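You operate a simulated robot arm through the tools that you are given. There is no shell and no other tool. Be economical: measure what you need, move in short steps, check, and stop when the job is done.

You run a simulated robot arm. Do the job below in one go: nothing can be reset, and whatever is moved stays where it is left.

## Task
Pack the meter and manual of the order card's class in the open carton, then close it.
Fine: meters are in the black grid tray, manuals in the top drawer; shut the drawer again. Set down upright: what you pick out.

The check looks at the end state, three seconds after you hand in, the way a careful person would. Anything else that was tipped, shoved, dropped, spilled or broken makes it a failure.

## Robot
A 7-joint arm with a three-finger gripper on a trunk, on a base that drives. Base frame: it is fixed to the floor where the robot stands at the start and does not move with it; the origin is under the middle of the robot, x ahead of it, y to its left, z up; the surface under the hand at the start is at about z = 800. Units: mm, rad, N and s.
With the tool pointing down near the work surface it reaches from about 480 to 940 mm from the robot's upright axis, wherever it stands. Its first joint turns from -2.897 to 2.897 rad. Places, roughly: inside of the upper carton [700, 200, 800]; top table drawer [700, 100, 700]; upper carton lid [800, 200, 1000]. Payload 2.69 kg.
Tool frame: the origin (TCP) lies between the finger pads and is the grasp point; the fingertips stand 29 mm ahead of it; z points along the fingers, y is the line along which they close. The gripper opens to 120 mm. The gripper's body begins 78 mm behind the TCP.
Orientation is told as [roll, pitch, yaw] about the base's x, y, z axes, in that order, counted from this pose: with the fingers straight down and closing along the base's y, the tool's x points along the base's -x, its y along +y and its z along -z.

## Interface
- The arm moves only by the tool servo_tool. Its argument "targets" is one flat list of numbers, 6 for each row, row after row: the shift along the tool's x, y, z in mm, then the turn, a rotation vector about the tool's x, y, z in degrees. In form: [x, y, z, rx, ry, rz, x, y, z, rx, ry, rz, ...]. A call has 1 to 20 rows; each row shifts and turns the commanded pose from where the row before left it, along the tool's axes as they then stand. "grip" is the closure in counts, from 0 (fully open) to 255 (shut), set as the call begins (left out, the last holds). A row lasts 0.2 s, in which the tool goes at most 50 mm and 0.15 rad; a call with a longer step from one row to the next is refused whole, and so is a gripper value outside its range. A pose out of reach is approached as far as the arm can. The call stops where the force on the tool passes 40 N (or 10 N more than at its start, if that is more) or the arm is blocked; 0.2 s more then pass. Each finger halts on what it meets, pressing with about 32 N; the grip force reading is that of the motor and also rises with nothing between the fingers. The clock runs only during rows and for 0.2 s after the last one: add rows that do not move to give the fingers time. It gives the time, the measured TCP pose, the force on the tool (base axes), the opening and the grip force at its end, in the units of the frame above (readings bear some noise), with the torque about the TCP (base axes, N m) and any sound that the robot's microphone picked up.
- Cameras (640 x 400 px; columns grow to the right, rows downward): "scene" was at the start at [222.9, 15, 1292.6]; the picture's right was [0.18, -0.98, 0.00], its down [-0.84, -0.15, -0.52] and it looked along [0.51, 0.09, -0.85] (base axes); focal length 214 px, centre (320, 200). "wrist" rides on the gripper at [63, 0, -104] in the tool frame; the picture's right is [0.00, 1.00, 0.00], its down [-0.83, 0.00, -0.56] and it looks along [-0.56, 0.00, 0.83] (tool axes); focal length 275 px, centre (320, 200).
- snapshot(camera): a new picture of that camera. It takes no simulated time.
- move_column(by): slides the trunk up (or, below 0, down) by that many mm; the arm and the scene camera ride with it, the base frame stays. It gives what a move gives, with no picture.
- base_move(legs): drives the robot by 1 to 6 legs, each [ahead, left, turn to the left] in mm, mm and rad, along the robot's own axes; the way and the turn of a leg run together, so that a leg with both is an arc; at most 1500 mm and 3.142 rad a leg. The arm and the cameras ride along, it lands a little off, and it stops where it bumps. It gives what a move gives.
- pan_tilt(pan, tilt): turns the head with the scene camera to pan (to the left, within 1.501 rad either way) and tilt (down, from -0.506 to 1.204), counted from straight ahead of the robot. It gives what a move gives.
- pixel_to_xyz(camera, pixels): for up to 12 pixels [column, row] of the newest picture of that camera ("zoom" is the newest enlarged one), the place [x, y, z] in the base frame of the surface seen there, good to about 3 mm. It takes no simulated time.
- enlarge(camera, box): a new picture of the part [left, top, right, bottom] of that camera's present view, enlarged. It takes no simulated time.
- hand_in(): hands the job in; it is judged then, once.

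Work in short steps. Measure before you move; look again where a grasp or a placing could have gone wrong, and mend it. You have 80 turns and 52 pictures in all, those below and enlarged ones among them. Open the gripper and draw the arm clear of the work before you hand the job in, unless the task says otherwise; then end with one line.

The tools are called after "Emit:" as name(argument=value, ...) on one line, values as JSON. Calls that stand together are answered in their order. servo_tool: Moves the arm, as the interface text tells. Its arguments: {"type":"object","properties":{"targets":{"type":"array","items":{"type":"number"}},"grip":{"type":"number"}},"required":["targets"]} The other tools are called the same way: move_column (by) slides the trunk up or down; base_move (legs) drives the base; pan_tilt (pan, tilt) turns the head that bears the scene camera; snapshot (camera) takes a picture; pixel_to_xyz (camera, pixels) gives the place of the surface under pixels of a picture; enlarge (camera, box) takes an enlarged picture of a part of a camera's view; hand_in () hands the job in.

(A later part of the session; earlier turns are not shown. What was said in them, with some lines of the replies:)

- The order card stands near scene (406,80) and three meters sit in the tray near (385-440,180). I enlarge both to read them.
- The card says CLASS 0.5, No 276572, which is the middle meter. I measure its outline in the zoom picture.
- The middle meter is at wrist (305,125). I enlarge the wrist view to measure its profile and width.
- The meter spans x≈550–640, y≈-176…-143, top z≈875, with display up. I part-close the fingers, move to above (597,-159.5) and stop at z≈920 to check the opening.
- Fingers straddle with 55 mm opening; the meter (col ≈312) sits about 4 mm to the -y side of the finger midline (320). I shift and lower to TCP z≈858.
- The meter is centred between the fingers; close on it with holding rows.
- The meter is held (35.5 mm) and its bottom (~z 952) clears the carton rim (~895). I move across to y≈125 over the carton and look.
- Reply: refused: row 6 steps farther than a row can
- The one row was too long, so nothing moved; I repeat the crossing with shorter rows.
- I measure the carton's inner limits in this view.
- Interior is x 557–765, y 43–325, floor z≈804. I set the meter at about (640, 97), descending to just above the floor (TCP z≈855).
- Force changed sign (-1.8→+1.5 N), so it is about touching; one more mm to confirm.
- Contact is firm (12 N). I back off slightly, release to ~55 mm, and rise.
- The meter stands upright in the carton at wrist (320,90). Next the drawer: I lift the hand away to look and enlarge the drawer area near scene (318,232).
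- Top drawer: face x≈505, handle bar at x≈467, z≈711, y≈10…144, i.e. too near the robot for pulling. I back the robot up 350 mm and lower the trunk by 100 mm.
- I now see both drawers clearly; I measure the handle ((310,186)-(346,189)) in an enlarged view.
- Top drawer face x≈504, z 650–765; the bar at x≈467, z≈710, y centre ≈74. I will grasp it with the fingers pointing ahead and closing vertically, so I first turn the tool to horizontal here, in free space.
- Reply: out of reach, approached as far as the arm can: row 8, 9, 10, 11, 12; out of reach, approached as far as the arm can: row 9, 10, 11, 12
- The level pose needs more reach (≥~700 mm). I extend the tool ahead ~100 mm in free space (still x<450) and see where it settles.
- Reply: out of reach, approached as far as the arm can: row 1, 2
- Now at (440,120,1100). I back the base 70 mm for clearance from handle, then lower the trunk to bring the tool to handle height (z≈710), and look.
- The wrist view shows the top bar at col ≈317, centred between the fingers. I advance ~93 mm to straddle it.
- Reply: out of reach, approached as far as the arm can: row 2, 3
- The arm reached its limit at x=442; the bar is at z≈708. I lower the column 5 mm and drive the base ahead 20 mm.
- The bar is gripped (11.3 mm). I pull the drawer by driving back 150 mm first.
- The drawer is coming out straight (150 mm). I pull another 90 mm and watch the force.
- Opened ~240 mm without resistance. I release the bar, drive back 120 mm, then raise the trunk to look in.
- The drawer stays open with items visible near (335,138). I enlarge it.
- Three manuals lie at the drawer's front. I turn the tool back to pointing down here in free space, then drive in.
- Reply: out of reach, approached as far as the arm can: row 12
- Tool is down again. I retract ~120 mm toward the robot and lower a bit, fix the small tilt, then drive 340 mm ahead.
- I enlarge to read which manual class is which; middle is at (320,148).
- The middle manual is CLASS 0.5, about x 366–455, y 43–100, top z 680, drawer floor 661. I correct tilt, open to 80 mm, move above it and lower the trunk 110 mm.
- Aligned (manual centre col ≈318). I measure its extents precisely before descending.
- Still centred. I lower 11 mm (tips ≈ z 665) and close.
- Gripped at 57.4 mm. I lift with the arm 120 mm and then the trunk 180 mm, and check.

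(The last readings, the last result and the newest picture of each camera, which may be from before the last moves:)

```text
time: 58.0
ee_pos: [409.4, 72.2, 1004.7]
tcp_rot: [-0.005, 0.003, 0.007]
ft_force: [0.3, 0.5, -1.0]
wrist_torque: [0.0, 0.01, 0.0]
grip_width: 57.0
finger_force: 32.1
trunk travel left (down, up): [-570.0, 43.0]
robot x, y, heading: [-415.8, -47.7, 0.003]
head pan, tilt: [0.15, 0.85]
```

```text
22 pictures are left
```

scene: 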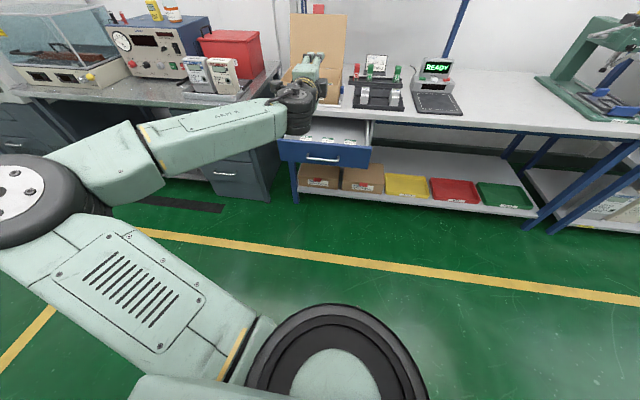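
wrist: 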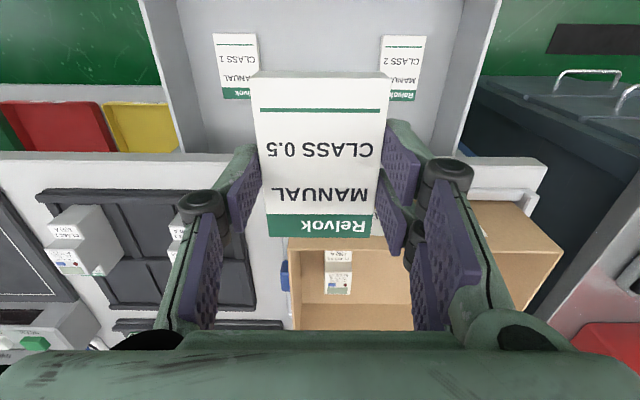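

The CLASS 0.5 manual is held. I drive ahead 170 and left 150 mm, which keeps the base as far from the open drawer as it started from the shut one and carries the manual over the carton (z≈970 > rim 898).

Emit:
base_move(legs=[[0, 150, 0], [165, 0, 0]])

Emit:
snapshot(camera="wrist")

Emit:
snapshot(camera="scene")

```text
time: 60.9
ee_pos: [574.0, 222.9, 1003.9]
tcp_rot: [-0.006, 0.003, 0.007]
ft_force: [0.3, 0.7, -1.5]
wrist_torque: [0.01, 0.01, 0.02]
grip_width: 57.3
finger_force: 32.1
trunk travel left (down, up): [-570.0, 43.0]
robot x, y, heading: [-253.7, 104.0, 0.006]
head pan, tilt: [0.15, 0.85]
```

```text
21 pictures are left
```

wrist: 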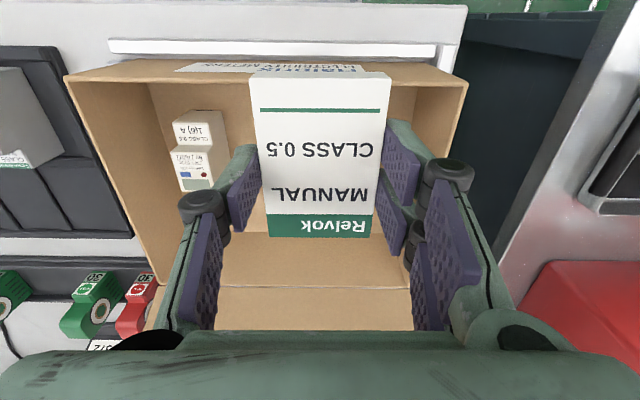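

```text
20 pictures are left
```

scene: 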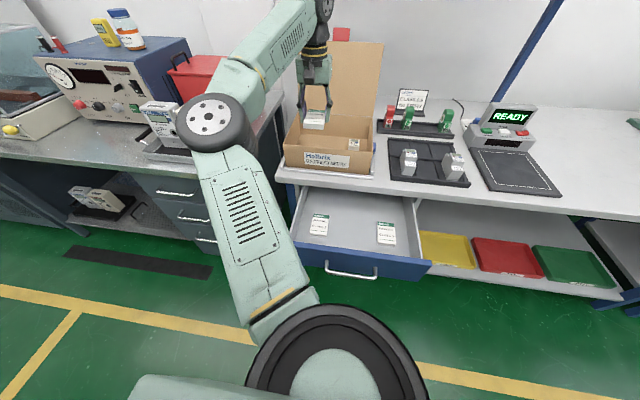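

Now extend 66 mm to x≈640 and descend to z≈842 inside the carton, clear of the meter (y<118).

Emit:
servo_tool(targets=[-40, 0, 0, 0, 0, 0, -26, 0, 0, 0, 0, 0, 0, 0, 45, 0, 0, 0, 0, 0, 45, 0, 0, 0, 0, 0, 40, 0, 0, 0, 0, 0, 28, 0, 0, 0, 0, 0, 0, 0, 0, 0])

Emit:
servo_tool(targets=[0, 0, 3, 0, 0, 0, 0, 0, 2, 0, 0, 0, 0, 0, 0, 0, 0, 0])

```text
time: 62.5
ee_pos: [630.7, 223.8, 845.3]
tcp_rot: [-0.005, 0.001, 0.006]
ft_force: [-0.7, -0.2, 0.1]
wrist_torque: [0.01, 0.01, 0.0]
grip_width: 57.2
finger_force: 31.8
out of reach, approached as far as the arm can: row 2
trunk travel left (down, up): [-570.0, 43.0]
robot x, y, heading: [-249.7, 105.4, 0.004]
head pan, tilt: [0.15, 0.85]
```

```text
time: 63.2
ee_pos: [629.9, 223.0, 840.0]
tcp_rot: [-0.005, 0.002, 0.009]
ft_force: [-0.6, 0.0, -0.9]
wrist_torque: [0.02, -0.02, -0.01]
grip_width: 57.1
finger_force: 31.3
trunk travel left (down, up): [-570.0, 43.0]
robot x, y, heading: [-252.4, 103.4, 0.007]
head pan, tilt: [0.15, 0.85]
```

At z=840, no contact yet; I lower by 1 mm steps.

Emit:
servo_tool(targets=[0, 0, 1, 0, 0, 0, 0, 0, 1, 0, 0, 0, 0, 0, 0, 0, 0, 0])

Emit:
servo_tool(targets=[0, 0, 1, 0, 0, 0, 0, 0, 0, 0, 0, 0])

```text
time: 64.0
ee_pos: [630.5, 224.1, 839.5]
tcp_rot: [-0.004, 0.003, 0.005]
ft_force: [0.1, -0.2, -0.9]
wrist_torque: [-0.02, -0.02, 0.0]
grip_width: 57.2
finger_force: 31.3
trunk travel left (down, up): [-570.0, 43.0]
robot x, y, heading: [-252.6, 106.8, 0.009]
head pan, tilt: [0.15, 0.85]
```

```text
time: 64.7
ee_pos: [629.6, 222.9, 837.6]
tcp_rot: [-0.006, 0.002, 0.005]
ft_force: [-1.1, -0.3, -0.3]
wrist_torque: [0.0, 0.01, 0.02]
grip_width: 57.1
finger_force: 31.5
trunk travel left (down, up): [-570.0, 43.0]
robot x, y, heading: [-255.5, 102.5, 0.008]
head pan, tilt: [0.15, 0.85]
```

Still hanging free (-0.3…-0.9 N). Two more 1 mm steps.

Emit:
servo_tool(targets=[0, 0, 1, 0, 0, 0, 0, 0, 0, 0, 0, 0])

Emit:
servo_tool(targets=[0, 0, 0.5, 0, 0, 0, 0, 0, 0, 0, 0, 0])

```text
time: 65.2
ee_pos: [629.5, 223.3, 836.9]
tcp_rot: [-0.005, 0.0, 0.008]
ft_force: [0.2, -0.7, -0.4]
wrist_torque: [0.0, 0.0, -0.01]
grip_width: 57.1
finger_force: 32.2
trunk travel left (down, up): [-570.0, 43.0]
robot x, y, heading: [-252.9, 101.5, 0.003]
head pan, tilt: [0.15, 0.85]
```

```text
time: 65.8
ee_pos: [630.0, 222.7, 835.4]
tcp_rot: [-0.004, 0.002, 0.007]
ft_force: [-0.2, 0.1, -0.7]
wrist_torque: [-0.02, -0.04, 0.02]
grip_width: 57.3
finger_force: 31.9
trunk travel left (down, up): [-570.0, 43.0]
robot x, y, heading: [-249.4, 107.3, -0.0]
head pan, tilt: [0.15, 0.85]
```

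Another pair of small steps toward contact.

Emit:
servo_tool(targets=[0, 0, 1, 0, 0, 0, 0, 0, 0, 0, 0, 0])

Emit:
servo_tool(targets=[0, 0, 1, 0, 0, 0, 0, 0, 0, 0, 0, 0])

```text
time: 66.5
ee_pos: [628.8, 222.4, 836.5]
tcp_rot: [-0.005, 0.0, 0.007]
ft_force: [2.2, 0.5, 4.5]
wrist_torque: [0.09, 0.17, -0.05]
grip_width: 57.3
finger_force: 31.7
trunk travel left (down, up): [-570.0, 43.0]
robot x, y, heading: [-254.7, 102.3, 0.003]
head pan, tilt: [0.15, 0.85]
```

```text
time: 67.0
ee_pos: [628.9, 222.6, 836.6]
tcp_rot: [-0.006, -0.002, 0.005]
ft_force: [4.1, 0.2, 11.1]
wrist_torque: [0.16, 0.23, -0.03]
grip_width: 57.1
finger_force: 32.1
trunk travel left (down, up): [-570.0, 43.0]
robot x, y, heading: [-256.5, 106.0, 0.002]
head pan, tilt: [0.15, 0.85]
```

The manual rests on the floor (11 N). I ease up 1 mm, release to ~76 mm and rise.

Emit:
servo_tool(targets=[0, 0, -1.5, 0, 0, 0, 0, 0, 0, 0, 0, 0, 0, 0, 0, 0, 0, 0], grip=93)

Emit:
servo_tool(targets=[0, 0, -20, 0, 0, 0, 0, 0, -45, 0, 0, 0, 0, 0, -45, 0, 0, 0, 0, 0, -45, 0, 0, 0, 0, 0, -25, 0, 0, 0, 0, 0, 0, 0, 0, 0])

Emit:
snapshot(camera="wrist")

```text
time: 67.8
ee_pos: [628.9, 222.8, 835.3]
tcp_rot: [-0.005, 0.002, 0.007]
ft_force: [0.0, 0.6, -0.1]
wrist_torque: [-0.01, 0.0, 0.03]
grip_width: 76.4
finger_force: 0.1
trunk travel left (down, up): [-570.0, 43.0]
robot x, y, heading: [-252.3, 106.5, 0.003]
head pan, tilt: [0.15, 0.85]
```

```text
time: 69.2
ee_pos: [628.2, 223.5, 1003.4]
tcp_rot: [-0.006, 0.001, 0.006]
ft_force: [0.3, 0.6, 0.2]
wrist_torque: [-0.01, -0.01, 0.0]
grip_width: 76.4
finger_force: 0.0
out of reach, approached as far as the arm can: row 5
trunk travel left (down, up): [-570.0, 43.0]
robot x, y, heading: [-251.4, 105.5, 0.004]
head pan, tilt: [0.15, 0.85]
```

```text
19 pictures are left
```

wrist: 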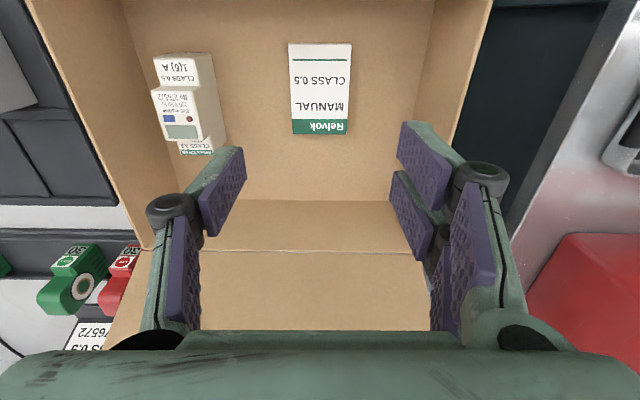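

Both items lie properly in the carton. Now for the drawer: I drive back and right, and close the fingers with the arm drawn in a little.

Emit:
base_move(legs=[[-380, 0, 0], [0, -150, 0]])

Emit:
servo_tool(targets=[45, 0, 0, 0, 0, 0, 45, 0, 0, 0, 0, 0, 0, 0, 0, 0, 0, 0, 0, 0, 0, 0, 0, 0], grip=255)

Emit:
snapshot(camera="scene")

Emit:
pixel_to_xyz(camera="scene", pixels=[[320, 160], [330, 140], [345, 160]])

```text
time: 73.0
ee_pos: [247.7, 71.2, 1003.2]
tcp_rot: [-0.005, 0.003, 0.003]
ft_force: [-0.3, -0.3, 0.0]
wrist_torque: [0.0, -0.02, 0.0]
grip_width: 76.0
finger_force: 0.1
trunk travel left (down, up): [-570.0, 43.0]
robot x, y, heading: [-637.6, -46.3, 0.002]
head pan, tilt: [0.15, 0.85]
```

```text
time: 74.0
ee_pos: [157.6, 71.6, 1002.4]
tcp_rot: [-0.004, 0.002, 0.003]
ft_force: [0.2, 1.0, 0.4]
wrist_torque: [-0.06, 0.01, -0.02]
grip_width: 0.1
finger_force: 1.7
trunk travel left (down, up): [-570.0, 43.0]
robot x, y, heading: [-632.7, -41.9, -0.001]
head pan, tilt: [0.15, 0.85]
```

```text
18 pictures are left
```

scene: 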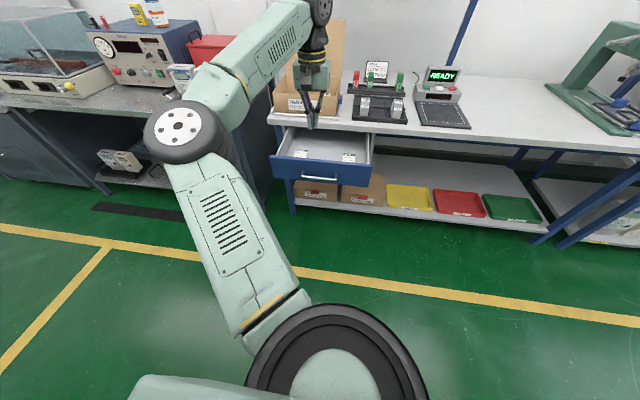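

```text
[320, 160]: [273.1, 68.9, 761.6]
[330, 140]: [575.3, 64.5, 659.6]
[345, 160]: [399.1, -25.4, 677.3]
```

Fingers are shut at x≈158, before the handle (front ≈217). I lower the trunk to z≈717 and push the bar by driving ahead 250 mm.

Emit:
move_column(by=-285)

Emit:
base_move(legs=[[250, 0, 0]])

Emit:
snapshot(camera="wrist")

```text
time: 76.9
ee_pos: [157.5, 70.9, 718.6]
tcp_rot: [-0.006, 0.003, 0.004]
ft_force: [-0.2, -0.2, 1.2]
wrist_torque: [0.0, 0.01, 0.02]
grip_width: 0.0
finger_force: 28.7
trunk travel left (down, up): [-285.0, 328.0]
robot x, y, heading: [-637.1, -46.7, 0.002]
head pan, tilt: [0.15, 0.85]
```

```text
time: 78.8
ee_pos: [407.5, 70.1, 719.3]
tcp_rot: [-0.006, 0.003, 0.004]
ft_force: [-0.2, 0.3, 0.9]
wrist_torque: [0.01, -0.01, -0.01]
grip_width: 0.0
finger_force: 28.2
trunk travel left (down, up): [-285.0, 328.0]
robot x, y, heading: [-386.7, -45.8, -0.001]
head pan, tilt: [0.15, 0.85]
```

```text
17 pictures are left
```

wrist: 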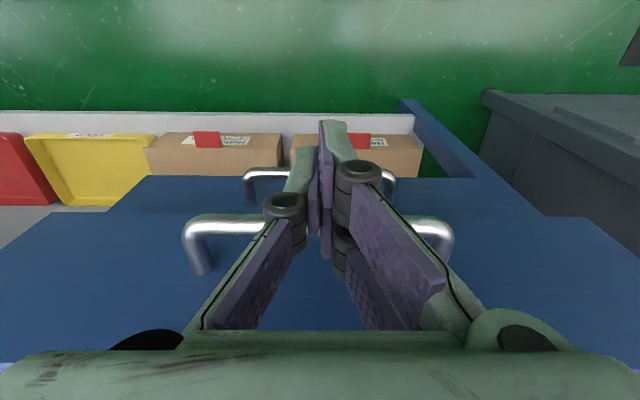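

The bar is pushed in evenly and needs ~45 mm more; I finish with guarded arm steps.

Emit:
servo_tool(targets=[-15, 0, 0, 0, 0, 0, -15, 0, 0, 0, 0, 0, -8, 0, 0, 0, 0, 0, -4, 0, 0, 0, 0, 0, -3, 0, 0, 0, 0, 0, -3, 0, 0, 0, 0, 0, -2, 0, 0, 0, 0, 0, -2, 0, 0, 0, 0, 0])

```text
time: 79.7
ee_pos: [443.5, 70.2, 718.7]
tcp_rot: [-0.005, 0.017, 0.001]
ft_force: [-8.6, -0.4, 1.8]
wrist_torque: [0.06, 0.06, -0.03]
grip_width: 0.3
finger_force: 29.0
trunk travel left (down, up): [-285.0, 328.0]
robot x, y, heading: [-388.6, -45.3, -0.001]
head pan, tilt: [0.15, 0.85]
stopped in row 4: the force on the tool passed its limit at 48 N (the readings are from after the stop); the commanded pose is now the measured one
```

It stopped at 48 N at x≈444. I back off 60 mm by base and check whether the drawer is shut.

Emit:
base_move(legs=[[-100, 0, 0]])

Emit:
snapshot(camera="wrist")

Emit:
enlarge(camera="scene", box=[220, 10, 420, 135])

Emit:
pixel_to_xyz(camera="wrist", pixels=[[240, 160], [200, 120], [230, 260], [400, 200], [150, 100]])

```text
time: 80.9
ee_pos: [344.9, 72.1, 717.6]
tcp_rot: [-0.005, 0.017, 0.0]
ft_force: [-0.8, 0.3, 0.8]
wrist_torque: [-0.04, 0.01, 0.01]
grip_width: 0.0
finger_force: 28.6
trunk travel left (down, up): [-285.0, 328.0]
robot x, y, heading: [-483.1, -44.8, 0.007]
head pan, tilt: [0.15, 0.85]
```

```text
16 pictures are left
```

wrist: 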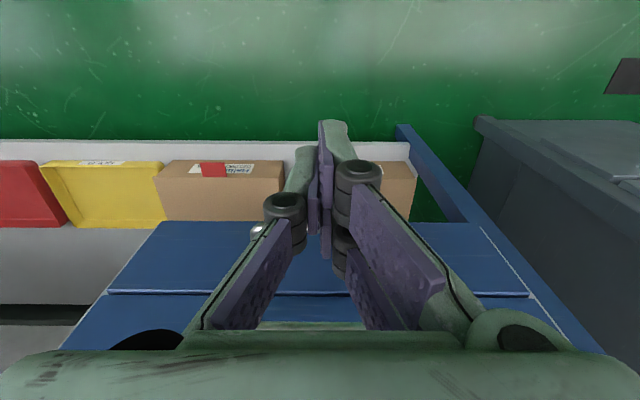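

```text
3.20 times, centred on (320, 72) of scene
```

zoom: 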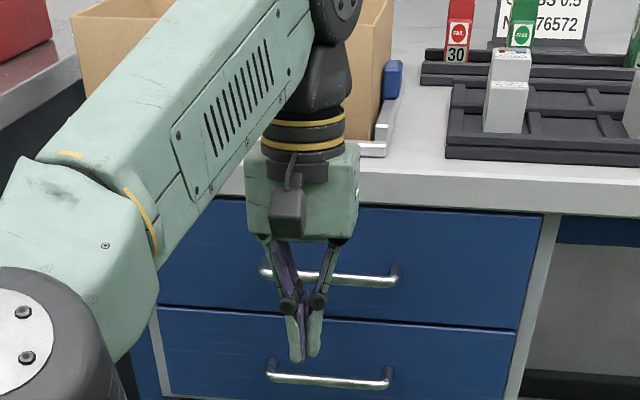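

```text
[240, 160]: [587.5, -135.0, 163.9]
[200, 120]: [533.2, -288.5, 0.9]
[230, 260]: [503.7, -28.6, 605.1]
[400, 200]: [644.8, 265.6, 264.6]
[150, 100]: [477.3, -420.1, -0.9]
```

Faces look flush. I verify by measuring both drawer faces in the zoom and compare with the lower one and the starting value (504).

Emit:
pixel_to_xyz(camera="zoom", pixels=[[500, 240], [480, 300], [500, 345], [200, 260], [200, 330], [450, 270], [370, 282], [360, 380]])

```text
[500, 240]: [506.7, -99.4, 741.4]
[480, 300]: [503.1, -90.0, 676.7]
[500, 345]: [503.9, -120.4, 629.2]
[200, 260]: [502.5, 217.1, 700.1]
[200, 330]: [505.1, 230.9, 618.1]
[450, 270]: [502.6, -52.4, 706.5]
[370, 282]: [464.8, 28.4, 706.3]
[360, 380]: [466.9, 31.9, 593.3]
```

The drawer is shut (face 502–507, bar 465, as at the start). I raise the trunk 285 mm and look at the lid.

Emit:
move_column(by=300)

Emit:
pan_tilt(pan=0.2, tilt=0.6)

Emit:
enlarge(camera="scene", box=[220, 60, 476, 220])

```text
time: 83.9
ee_pos: [345.0, 71.1, 1017.3]
tcp_rot: [-0.006, 0.016, 0.001]
ft_force: [-0.3, 0.2, -0.4]
wrist_torque: [0.02, 0.01, 0.01]
grip_width: 0.1
finger_force: 28.5
trunk travel left (down, up): [-585.0, 28.0]
robot x, y, heading: [-485.7, -47.1, 0.007]
head pan, tilt: [0.15, 0.85]
```

```text
time: 84.6
ee_pos: [344.5, 71.6, 1016.4]
tcp_rot: [-0.005, 0.015, 0.001]
ft_force: [0.5, 0.4, 0.3]
wrist_torque: [-0.05, 0.02, 0.0]
grip_width: 0.0
finger_force: 29.2
trunk travel left (down, up): [-585.0, 28.0]
robot x, y, heading: [-486.4, -46.7, 0.002]
head pan, tilt: [0.201, 0.6]
```

```text
2.50 times, centred on (348, 140) of scene
```

zoom: 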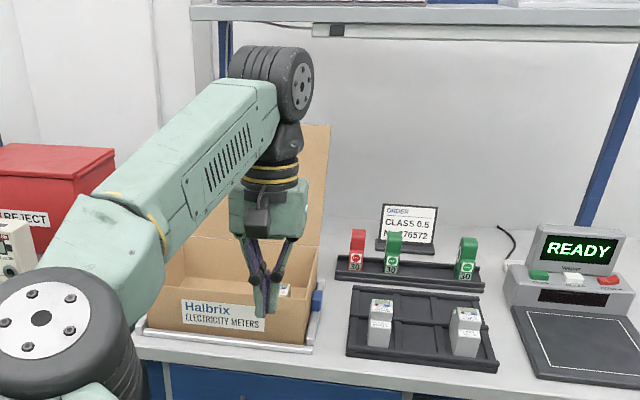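

I measure lid points and surroundings (lid right edge near zoom (322,130)–(310,235), wall behind, carton rim).

Emit:
pixel_to_xyz(camera="zoom", pixels=[[322, 130], [318, 160], [313, 200], [308, 235], [312, 128], [360, 100], [360, 190], [318, 300], [318, 250], [340, 10], [235, 130], [205, 235]])

```text
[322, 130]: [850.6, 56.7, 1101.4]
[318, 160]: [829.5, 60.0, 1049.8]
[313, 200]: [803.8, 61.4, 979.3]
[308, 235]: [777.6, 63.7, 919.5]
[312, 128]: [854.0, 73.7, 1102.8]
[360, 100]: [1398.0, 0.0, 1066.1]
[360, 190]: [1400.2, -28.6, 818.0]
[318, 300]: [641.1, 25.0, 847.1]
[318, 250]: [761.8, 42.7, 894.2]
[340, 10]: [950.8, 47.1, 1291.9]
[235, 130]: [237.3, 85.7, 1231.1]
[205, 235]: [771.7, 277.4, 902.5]
```

The lid leans back from the hinge (768, 898) to its top edge (≈855, 1108). I will hook it from behind with open fingers pitched 45° forward, so I raise fully, open and pitch the tool here first.

Emit:
move_column(by=27)

Emit:
servo_tool(targets=[0, 0, 0, 0, -7.5, 0, 0, 0, 0, 0, -7.5, 0, 0, 0, 0, 0, -7.5, 0, 0, 0, 0, 0, -7.5, 0, 0, 0, 0, 0, -7.5, 0, 0, 0, 0, 0, -7.5, 0, 28, 0, -28, 0, 0, 0, 28, 0, -28, 0, 0, 0, 28, 0, -28, 0, 0, 0, 0, 0, 0, 0, 0, 0], grip=0)

```text
time: 85.4
ee_pos: [344.9, 72.2, 1044.6]
tcp_rot: [-0.004, 0.017, 0.0]
ft_force: [0.5, 1.1, -1.2]
wrist_torque: [0.0, 0.07, 0.0]
grip_width: 0.0
finger_force: 28.2
trunk travel left (down, up): [-612.0, 1.0]
robot x, y, heading: [-486.2, -44.8, 0.002]
head pan, tilt: [0.201, 0.6]
```

```text
time: 87.6
ee_pos: [226.3, 70.7, 1045.8]
tcp_rot: [-0.007, -0.769, 0.007]
ft_force: [0.2, 0.7, 0.4]
wrist_torque: [-0.01, 0.02, 0.0]
grip_width: 119.9
finger_force: 0.0
trunk travel left (down, up): [-612.0, 1.0]
robot x, y, heading: [-485.5, -43.3, -0.004]
head pan, tilt: [0.201, 0.6]
```

I moved back rather than up; fine. "Up" is tool (-x,-z) here, so raise ~135 mm to z≈1180.

Emit:
servo_tool(targets=[-24, 0, -24, 0, 0, 0, -24, 0, -24, 0, 0, 0, -24, 0, -24, 0, 0, 0, -24, 0, -24, 0, 0, 0, 0, 0, 0, 0, 0, 0])

```text
time: 88.8
ee_pos: [226.0, 69.9, 1182.4]
tcp_rot: [-0.008, -0.767, 0.004]
ft_force: [0.1, 0.6, 0.0]
wrist_torque: [0.01, 0.0, -0.01]
grip_width: 120.3
finger_force: 0.0
trunk travel left (down, up): [-612.0, 1.0]
robot x, y, heading: [-484.9, -46.9, 0.001]
head pan, tilt: [0.201, 0.6]
```

I drive to the starting stand (x≈0, y≈0), bringing the tool to about (697,115,1182), still in front of the lid and above everything.

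Emit:
base_move(legs=[[0, 46, 0], [470, 0, 0]])

Emit:
servo_tool(targets=[0, 35, 0, 0, 0, 0, 0, 35, 0, 0, 0, 0, -28, 0, 28, 0, 0, 0, 0, 0, 0, 0, 0, 0])

Emit:
snapshot(camera="wrist")

Emit:
snapshot(camera="scene")

```text
time: 92.2
ee_pos: [695.4, 115.5, 1181.4]
tcp_rot: [-0.007, -0.768, 0.003]
ft_force: [0.2, 0.4, -2.3]
wrist_torque: [0.0, -0.02, -0.01]
grip_width: 120.1
finger_force: 0.0
trunk travel left (down, up): [-612.0, 1.0]
robot x, y, heading: [-14.6, 2.9, 0.003]
head pan, tilt: [0.201, 0.6]
```

```text
time: 93.2
ee_pos: [734.1, 186.5, 1180.9]
tcp_rot: [-0.006, -0.769, 0.004]
ft_force: [0.0, 0.1, -0.6]
wrist_torque: [0.02, -0.01, -0.01]
grip_width: 119.7
finger_force: 0.0
trunk travel left (down, up): [-612.0, 1.0]
robot x, y, heading: [-17.0, 2.2, -0.006]
head pan, tilt: [0.201, 0.6]
```

```text
13 pictures are left
```

wrist: 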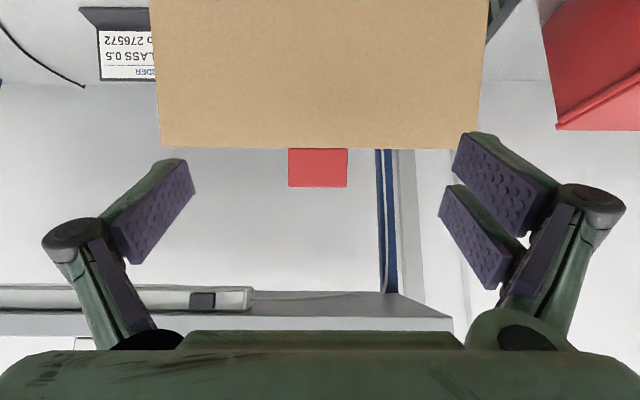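

```text
12 pictures are left
```

scene: 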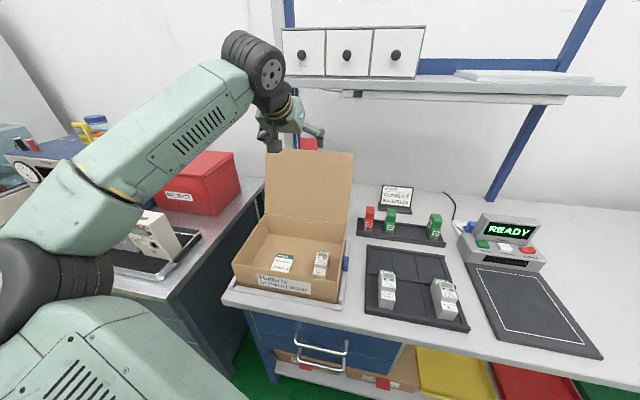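

I measure the lid's top edge (wrist row ≈147), the tab, and the shelf edge.

Emit:
pixel_to_xyz(camera="wrist", pixels=[[165, 142], [240, 142], [317, 142], [400, 143], [470, 143], [317, 155], [317, 184], [290, 170], [345, 170], [317, 60], [100, 325], [350, 325]])

```text
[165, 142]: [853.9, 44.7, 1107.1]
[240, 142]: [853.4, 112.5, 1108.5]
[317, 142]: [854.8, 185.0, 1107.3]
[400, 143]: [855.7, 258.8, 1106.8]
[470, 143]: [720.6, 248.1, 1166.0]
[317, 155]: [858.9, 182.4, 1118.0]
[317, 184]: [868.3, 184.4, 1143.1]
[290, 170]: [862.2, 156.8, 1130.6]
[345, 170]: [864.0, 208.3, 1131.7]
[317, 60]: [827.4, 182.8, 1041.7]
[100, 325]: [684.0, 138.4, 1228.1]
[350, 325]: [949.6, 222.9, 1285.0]
```

Lid top is at (856, 1110), the tab y 156–208 between my fingers (y 125/245). I extend forward ~148 mm at z 1181, above the lid and tab.

Emit:
servo_tool(targets=[-28, 0, 28, 0, 0, 0, -28, 0, 28, 0, 0, 0, -28, 0, 28, 0, 0, 0, -21, 0, 21, 0, 0, 0, 0, 0, 0, 0, 0, 0])

```text
time: 94.4
ee_pos: [883.4, 186.3, 1179.3]
tcp_rot: [-0.006, -0.771, 0.002]
ft_force: [-0.7, 0.6, -0.2]
wrist_torque: [0.02, 0.01, 0.03]
grip_width: 120.0
finger_force: 0.0
trunk travel left (down, up): [-612.0, 1.0]
robot x, y, heading: [-20.9, -1.9, -0.004]
head pan, tilt: [0.201, 0.6]
```

Reachable. Now lower ~72 mm so the tips go behind the lid's top edge.

Emit:
servo_tool(targets=[20, 0, 20, 0, 0, 0, 20, 0, 20, 0, 0, 0, 11, 0, 11, 0, 0, 0, 0, 0, 0, 0, 0, 0])

Emit:
snapshot(camera="wrist")

```text
time: 95.4
ee_pos: [887.1, 186.6, 1114.7]
tcp_rot: [0.004, -0.791, -0.008]
ft_force: [4.4, 1.5, 8.5]
wrist_torque: [0.54, 0.2, -0.26]
grip_width: 120.4
finger_force: 0.1
trunk travel left (down, up): [-612.0, 1.0]
robot x, y, heading: [-17.9, 0.7, -0.007]
head pan, tilt: [0.201, 0.6]
stopped in row 4: the force on the tool passed its limit at 43 N (the readings are from after the stop); the commanded pose is now the measured one
```

```text
11 pictures are left
```

wrist: 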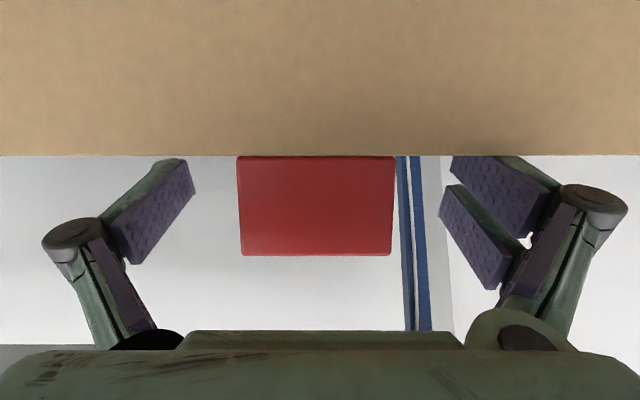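

The fingers touch the lid's top edge with tips just behind it. I ease up slightly and pull back 40 mm to see if the lid follows.

Emit:
servo_tool(targets=[-2, 0, -2, 0, 0, 0, 7, 0, -7, 0, 0, 0, 10, 0, -10, 0, 0, 0, 10, 0, -10, 0, 0, 0, 0, 0, 0, 0, 0, 0])

Emit:
snapshot(camera="wrist")

```text
time: 96.6
ee_pos: [845.3, 185.1, 1115.2]
tcp_rot: [0.003, -0.786, -0.005]
ft_force: [-1.2, 0.7, 1.4]
wrist_torque: [0.03, 0.03, -0.01]
grip_width: 120.2
finger_force: 0.0
trunk travel left (down, up): [-612.0, 1.0]
robot x, y, heading: [-17.3, 1.1, 0.001]
head pan, tilt: [0.201, 0.6]
```

```text
10 pictures are left
```

wrist: 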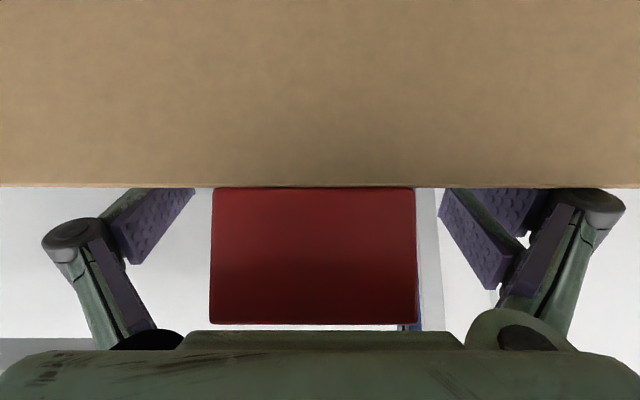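

The fingers are now well behind the lid edge. I check where the edge is.

Emit:
pixel_to_xyz(camera="wrist", pixels=[[260, 180], [400, 180], [320, 60], [315, 310]])

Emit:
servo_tool(targets=[14, 0, -14, 0, 0, 0, 14, 0, -14, 0, 0, 0, 14, 0, -14, 0, 0, 0, 0, 0, 0, 0, 0, 0])

```text
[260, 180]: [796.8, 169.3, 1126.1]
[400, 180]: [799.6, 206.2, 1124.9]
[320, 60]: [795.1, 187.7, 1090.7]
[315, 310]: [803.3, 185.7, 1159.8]
```

```text
time: 97.6
ee_pos: [786.2, 185.9, 1118.6]
tcp_rot: [0.003, -0.79, -0.005]
ft_force: [-0.6, 0.4, 1.3]
wrist_torque: [0.03, 0.09, -0.03]
grip_width: 120.4
finger_force: 0.1
trunk travel left (down, up): [-612.0, 1.0]
robot x, y, heading: [-19.1, -0.8, 0.002]
head pan, tilt: [0.201, 0.6]
```

The lid follows (edge had come to x≈798, near upright). I continue along the closing arc: back and increasingly down.

Emit:
servo_tool(targets=[24, 0, -15.6, 0, 0, 0, 24, 0, -15.6, 0, 0, 0, 24, 0, -15.6, 0, 0, 0, 32.5, 0, -7, 0, 0, 0, 32.5, 0, -7, 0, 0, 0, 0, 0, 0, 0, 0, 0])

Emit:
snapshot(camera="scene")

```text
time: 99.0
ee_pos: [646.2, 187.3, 1062.8]
tcp_rot: [0.003, -0.789, -0.005]
ft_force: [-0.5, 0.0, -0.4]
wrist_torque: [0.02, -0.01, 0.04]
grip_width: 120.0
finger_force: 0.1
trunk travel left (down, up): [-612.0, 1.0]
robot x, y, heading: [-14.5, 5.1, -0.001]
head pan, tilt: [0.201, 0.6]
```

```text
9 pictures are left
```

scene: 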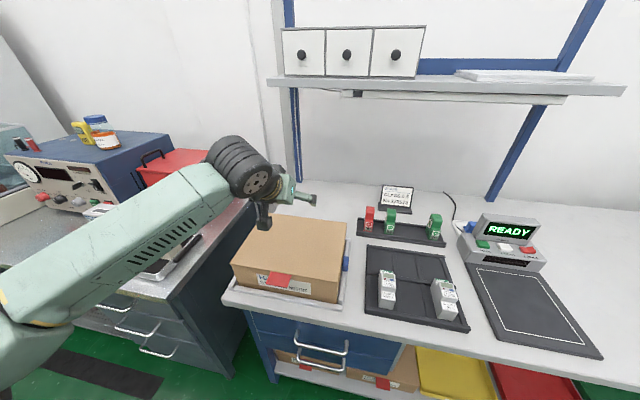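

The lid has dropped shut with the tab over the front label. I check how flat it lies.

Emit:
enlarge(camera="scene", box=[210, 190, 370, 310])

Emit:
pixel_to_xyz(camera="zoom", pixels=[[120, 280], [300, 315], [480, 360], [200, 200], [500, 220], [350, 130], [530, 140], [280, 350], [420, 250]])

```text
3.33 times, centred on (290, 250) of scene
```

zoom: 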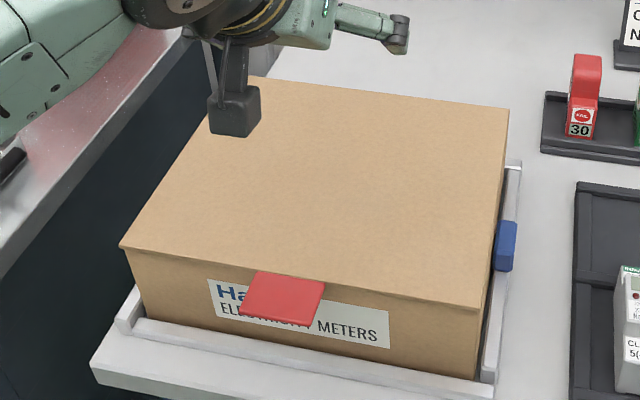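

```text
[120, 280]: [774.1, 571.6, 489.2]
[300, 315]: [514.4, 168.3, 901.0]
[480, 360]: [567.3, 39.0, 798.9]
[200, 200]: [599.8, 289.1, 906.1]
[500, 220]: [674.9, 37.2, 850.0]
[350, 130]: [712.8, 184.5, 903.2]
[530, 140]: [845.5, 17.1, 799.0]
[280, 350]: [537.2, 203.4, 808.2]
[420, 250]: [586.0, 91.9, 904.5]
```

The lid lies flat (z 903–906 across, rim 898). I lift the tool, draw away by driving back 300 mm, and check the whole scene.

Emit:
servo_tool(targets=[-20, 0, -20, 0, 0, 0, -20, 0, -20, 0, 0, 0, 0, 0, 0, 0, 0, 0])

Emit:
base_move(legs=[[-350, 0, 0]])

Emit:
pan_tilt(pan=0.2, tilt=0.75)

Emit:
snapshot(camera="scene")

```text
time: 99.8
ee_pos: [646.3, 186.2, 1117.0]
tcp_rot: [0.004, -0.787, -0.008]
ft_force: [-0.4, 0.6, -0.5]
wrist_torque: [-0.01, 0.0, 0.02]
grip_width: 120.0
finger_force: 0.1
trunk travel left (down, up): [-612.0, 1.0]
robot x, y, heading: [-21.4, 2.8, -0.001]
head pan, tilt: [0.201, 0.6]
```

```text
time: 102.0
ee_pos: [296.2, 185.5, 1118.3]
tcp_rot: [0.003, -0.789, -0.01]
ft_force: [-0.2, 0.5, -0.5]
wrist_torque: [-0.01, -0.04, -0.01]
grip_width: 120.2
finger_force: 0.1
trunk travel left (down, up): [-612.0, 1.0]
robot x, y, heading: [-367.8, 4.1, -0.005]
head pan, tilt: [0.201, 0.6]
```

```text
time: 102.7
ee_pos: [296.5, 185.6, 1119.1]
tcp_rot: [0.003, -0.786, -0.009]
ft_force: [0.4, 0.4, -0.7]
wrist_torque: [-0.05, 0.0, 0.0]
grip_width: 119.9
finger_force: 0.2
trunk travel left (down, up): [-612.0, 1.0]
robot x, y, heading: [-368.7, 6.7, -0.006]
head pan, tilt: [0.201, 0.75]
```

```text
7 pictures are left
```

scene: 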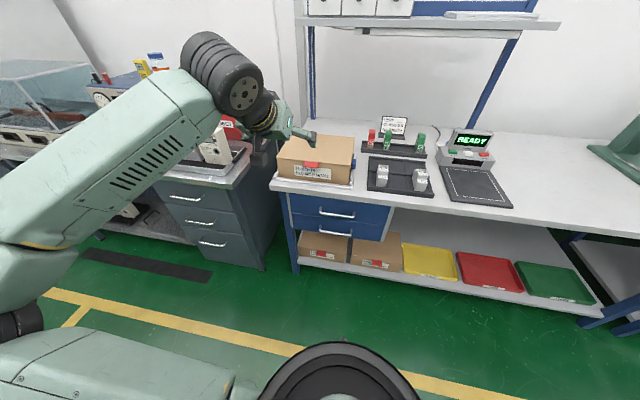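

All looks undisturbed. A last close look at the lid seam and the drawer from here.

Emit:
enlarge(camera="scene", box=[255, 120, 415, 280])

Emit:
pixel_to_xyz(camera="zoom", pixels=[[120, 140], [300, 160], [150, 90], [350, 90], [150, 330], [450, 360], [180, 430]])

```text
2.50 times, centred on (335, 200) of scene
```

zoom: 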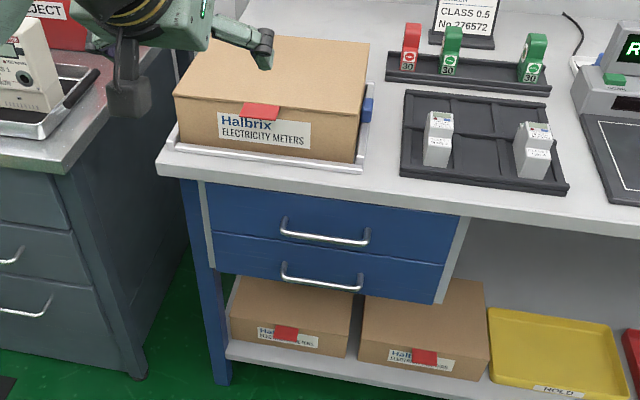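

```text
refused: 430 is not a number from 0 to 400
```

The carton is closed like those on the shelf, the drawer is shut, and the gripper is open and clear; I hand in.

Emit:
hand_in()

```text
The job is handed in.
```

I packed the CLASS 0.5 meter (No 276572) and its manual upright in the carton, closed the lid and shut the drawer; nothing else in view looked moved, though the arm hid part of the left bench in the last picture.
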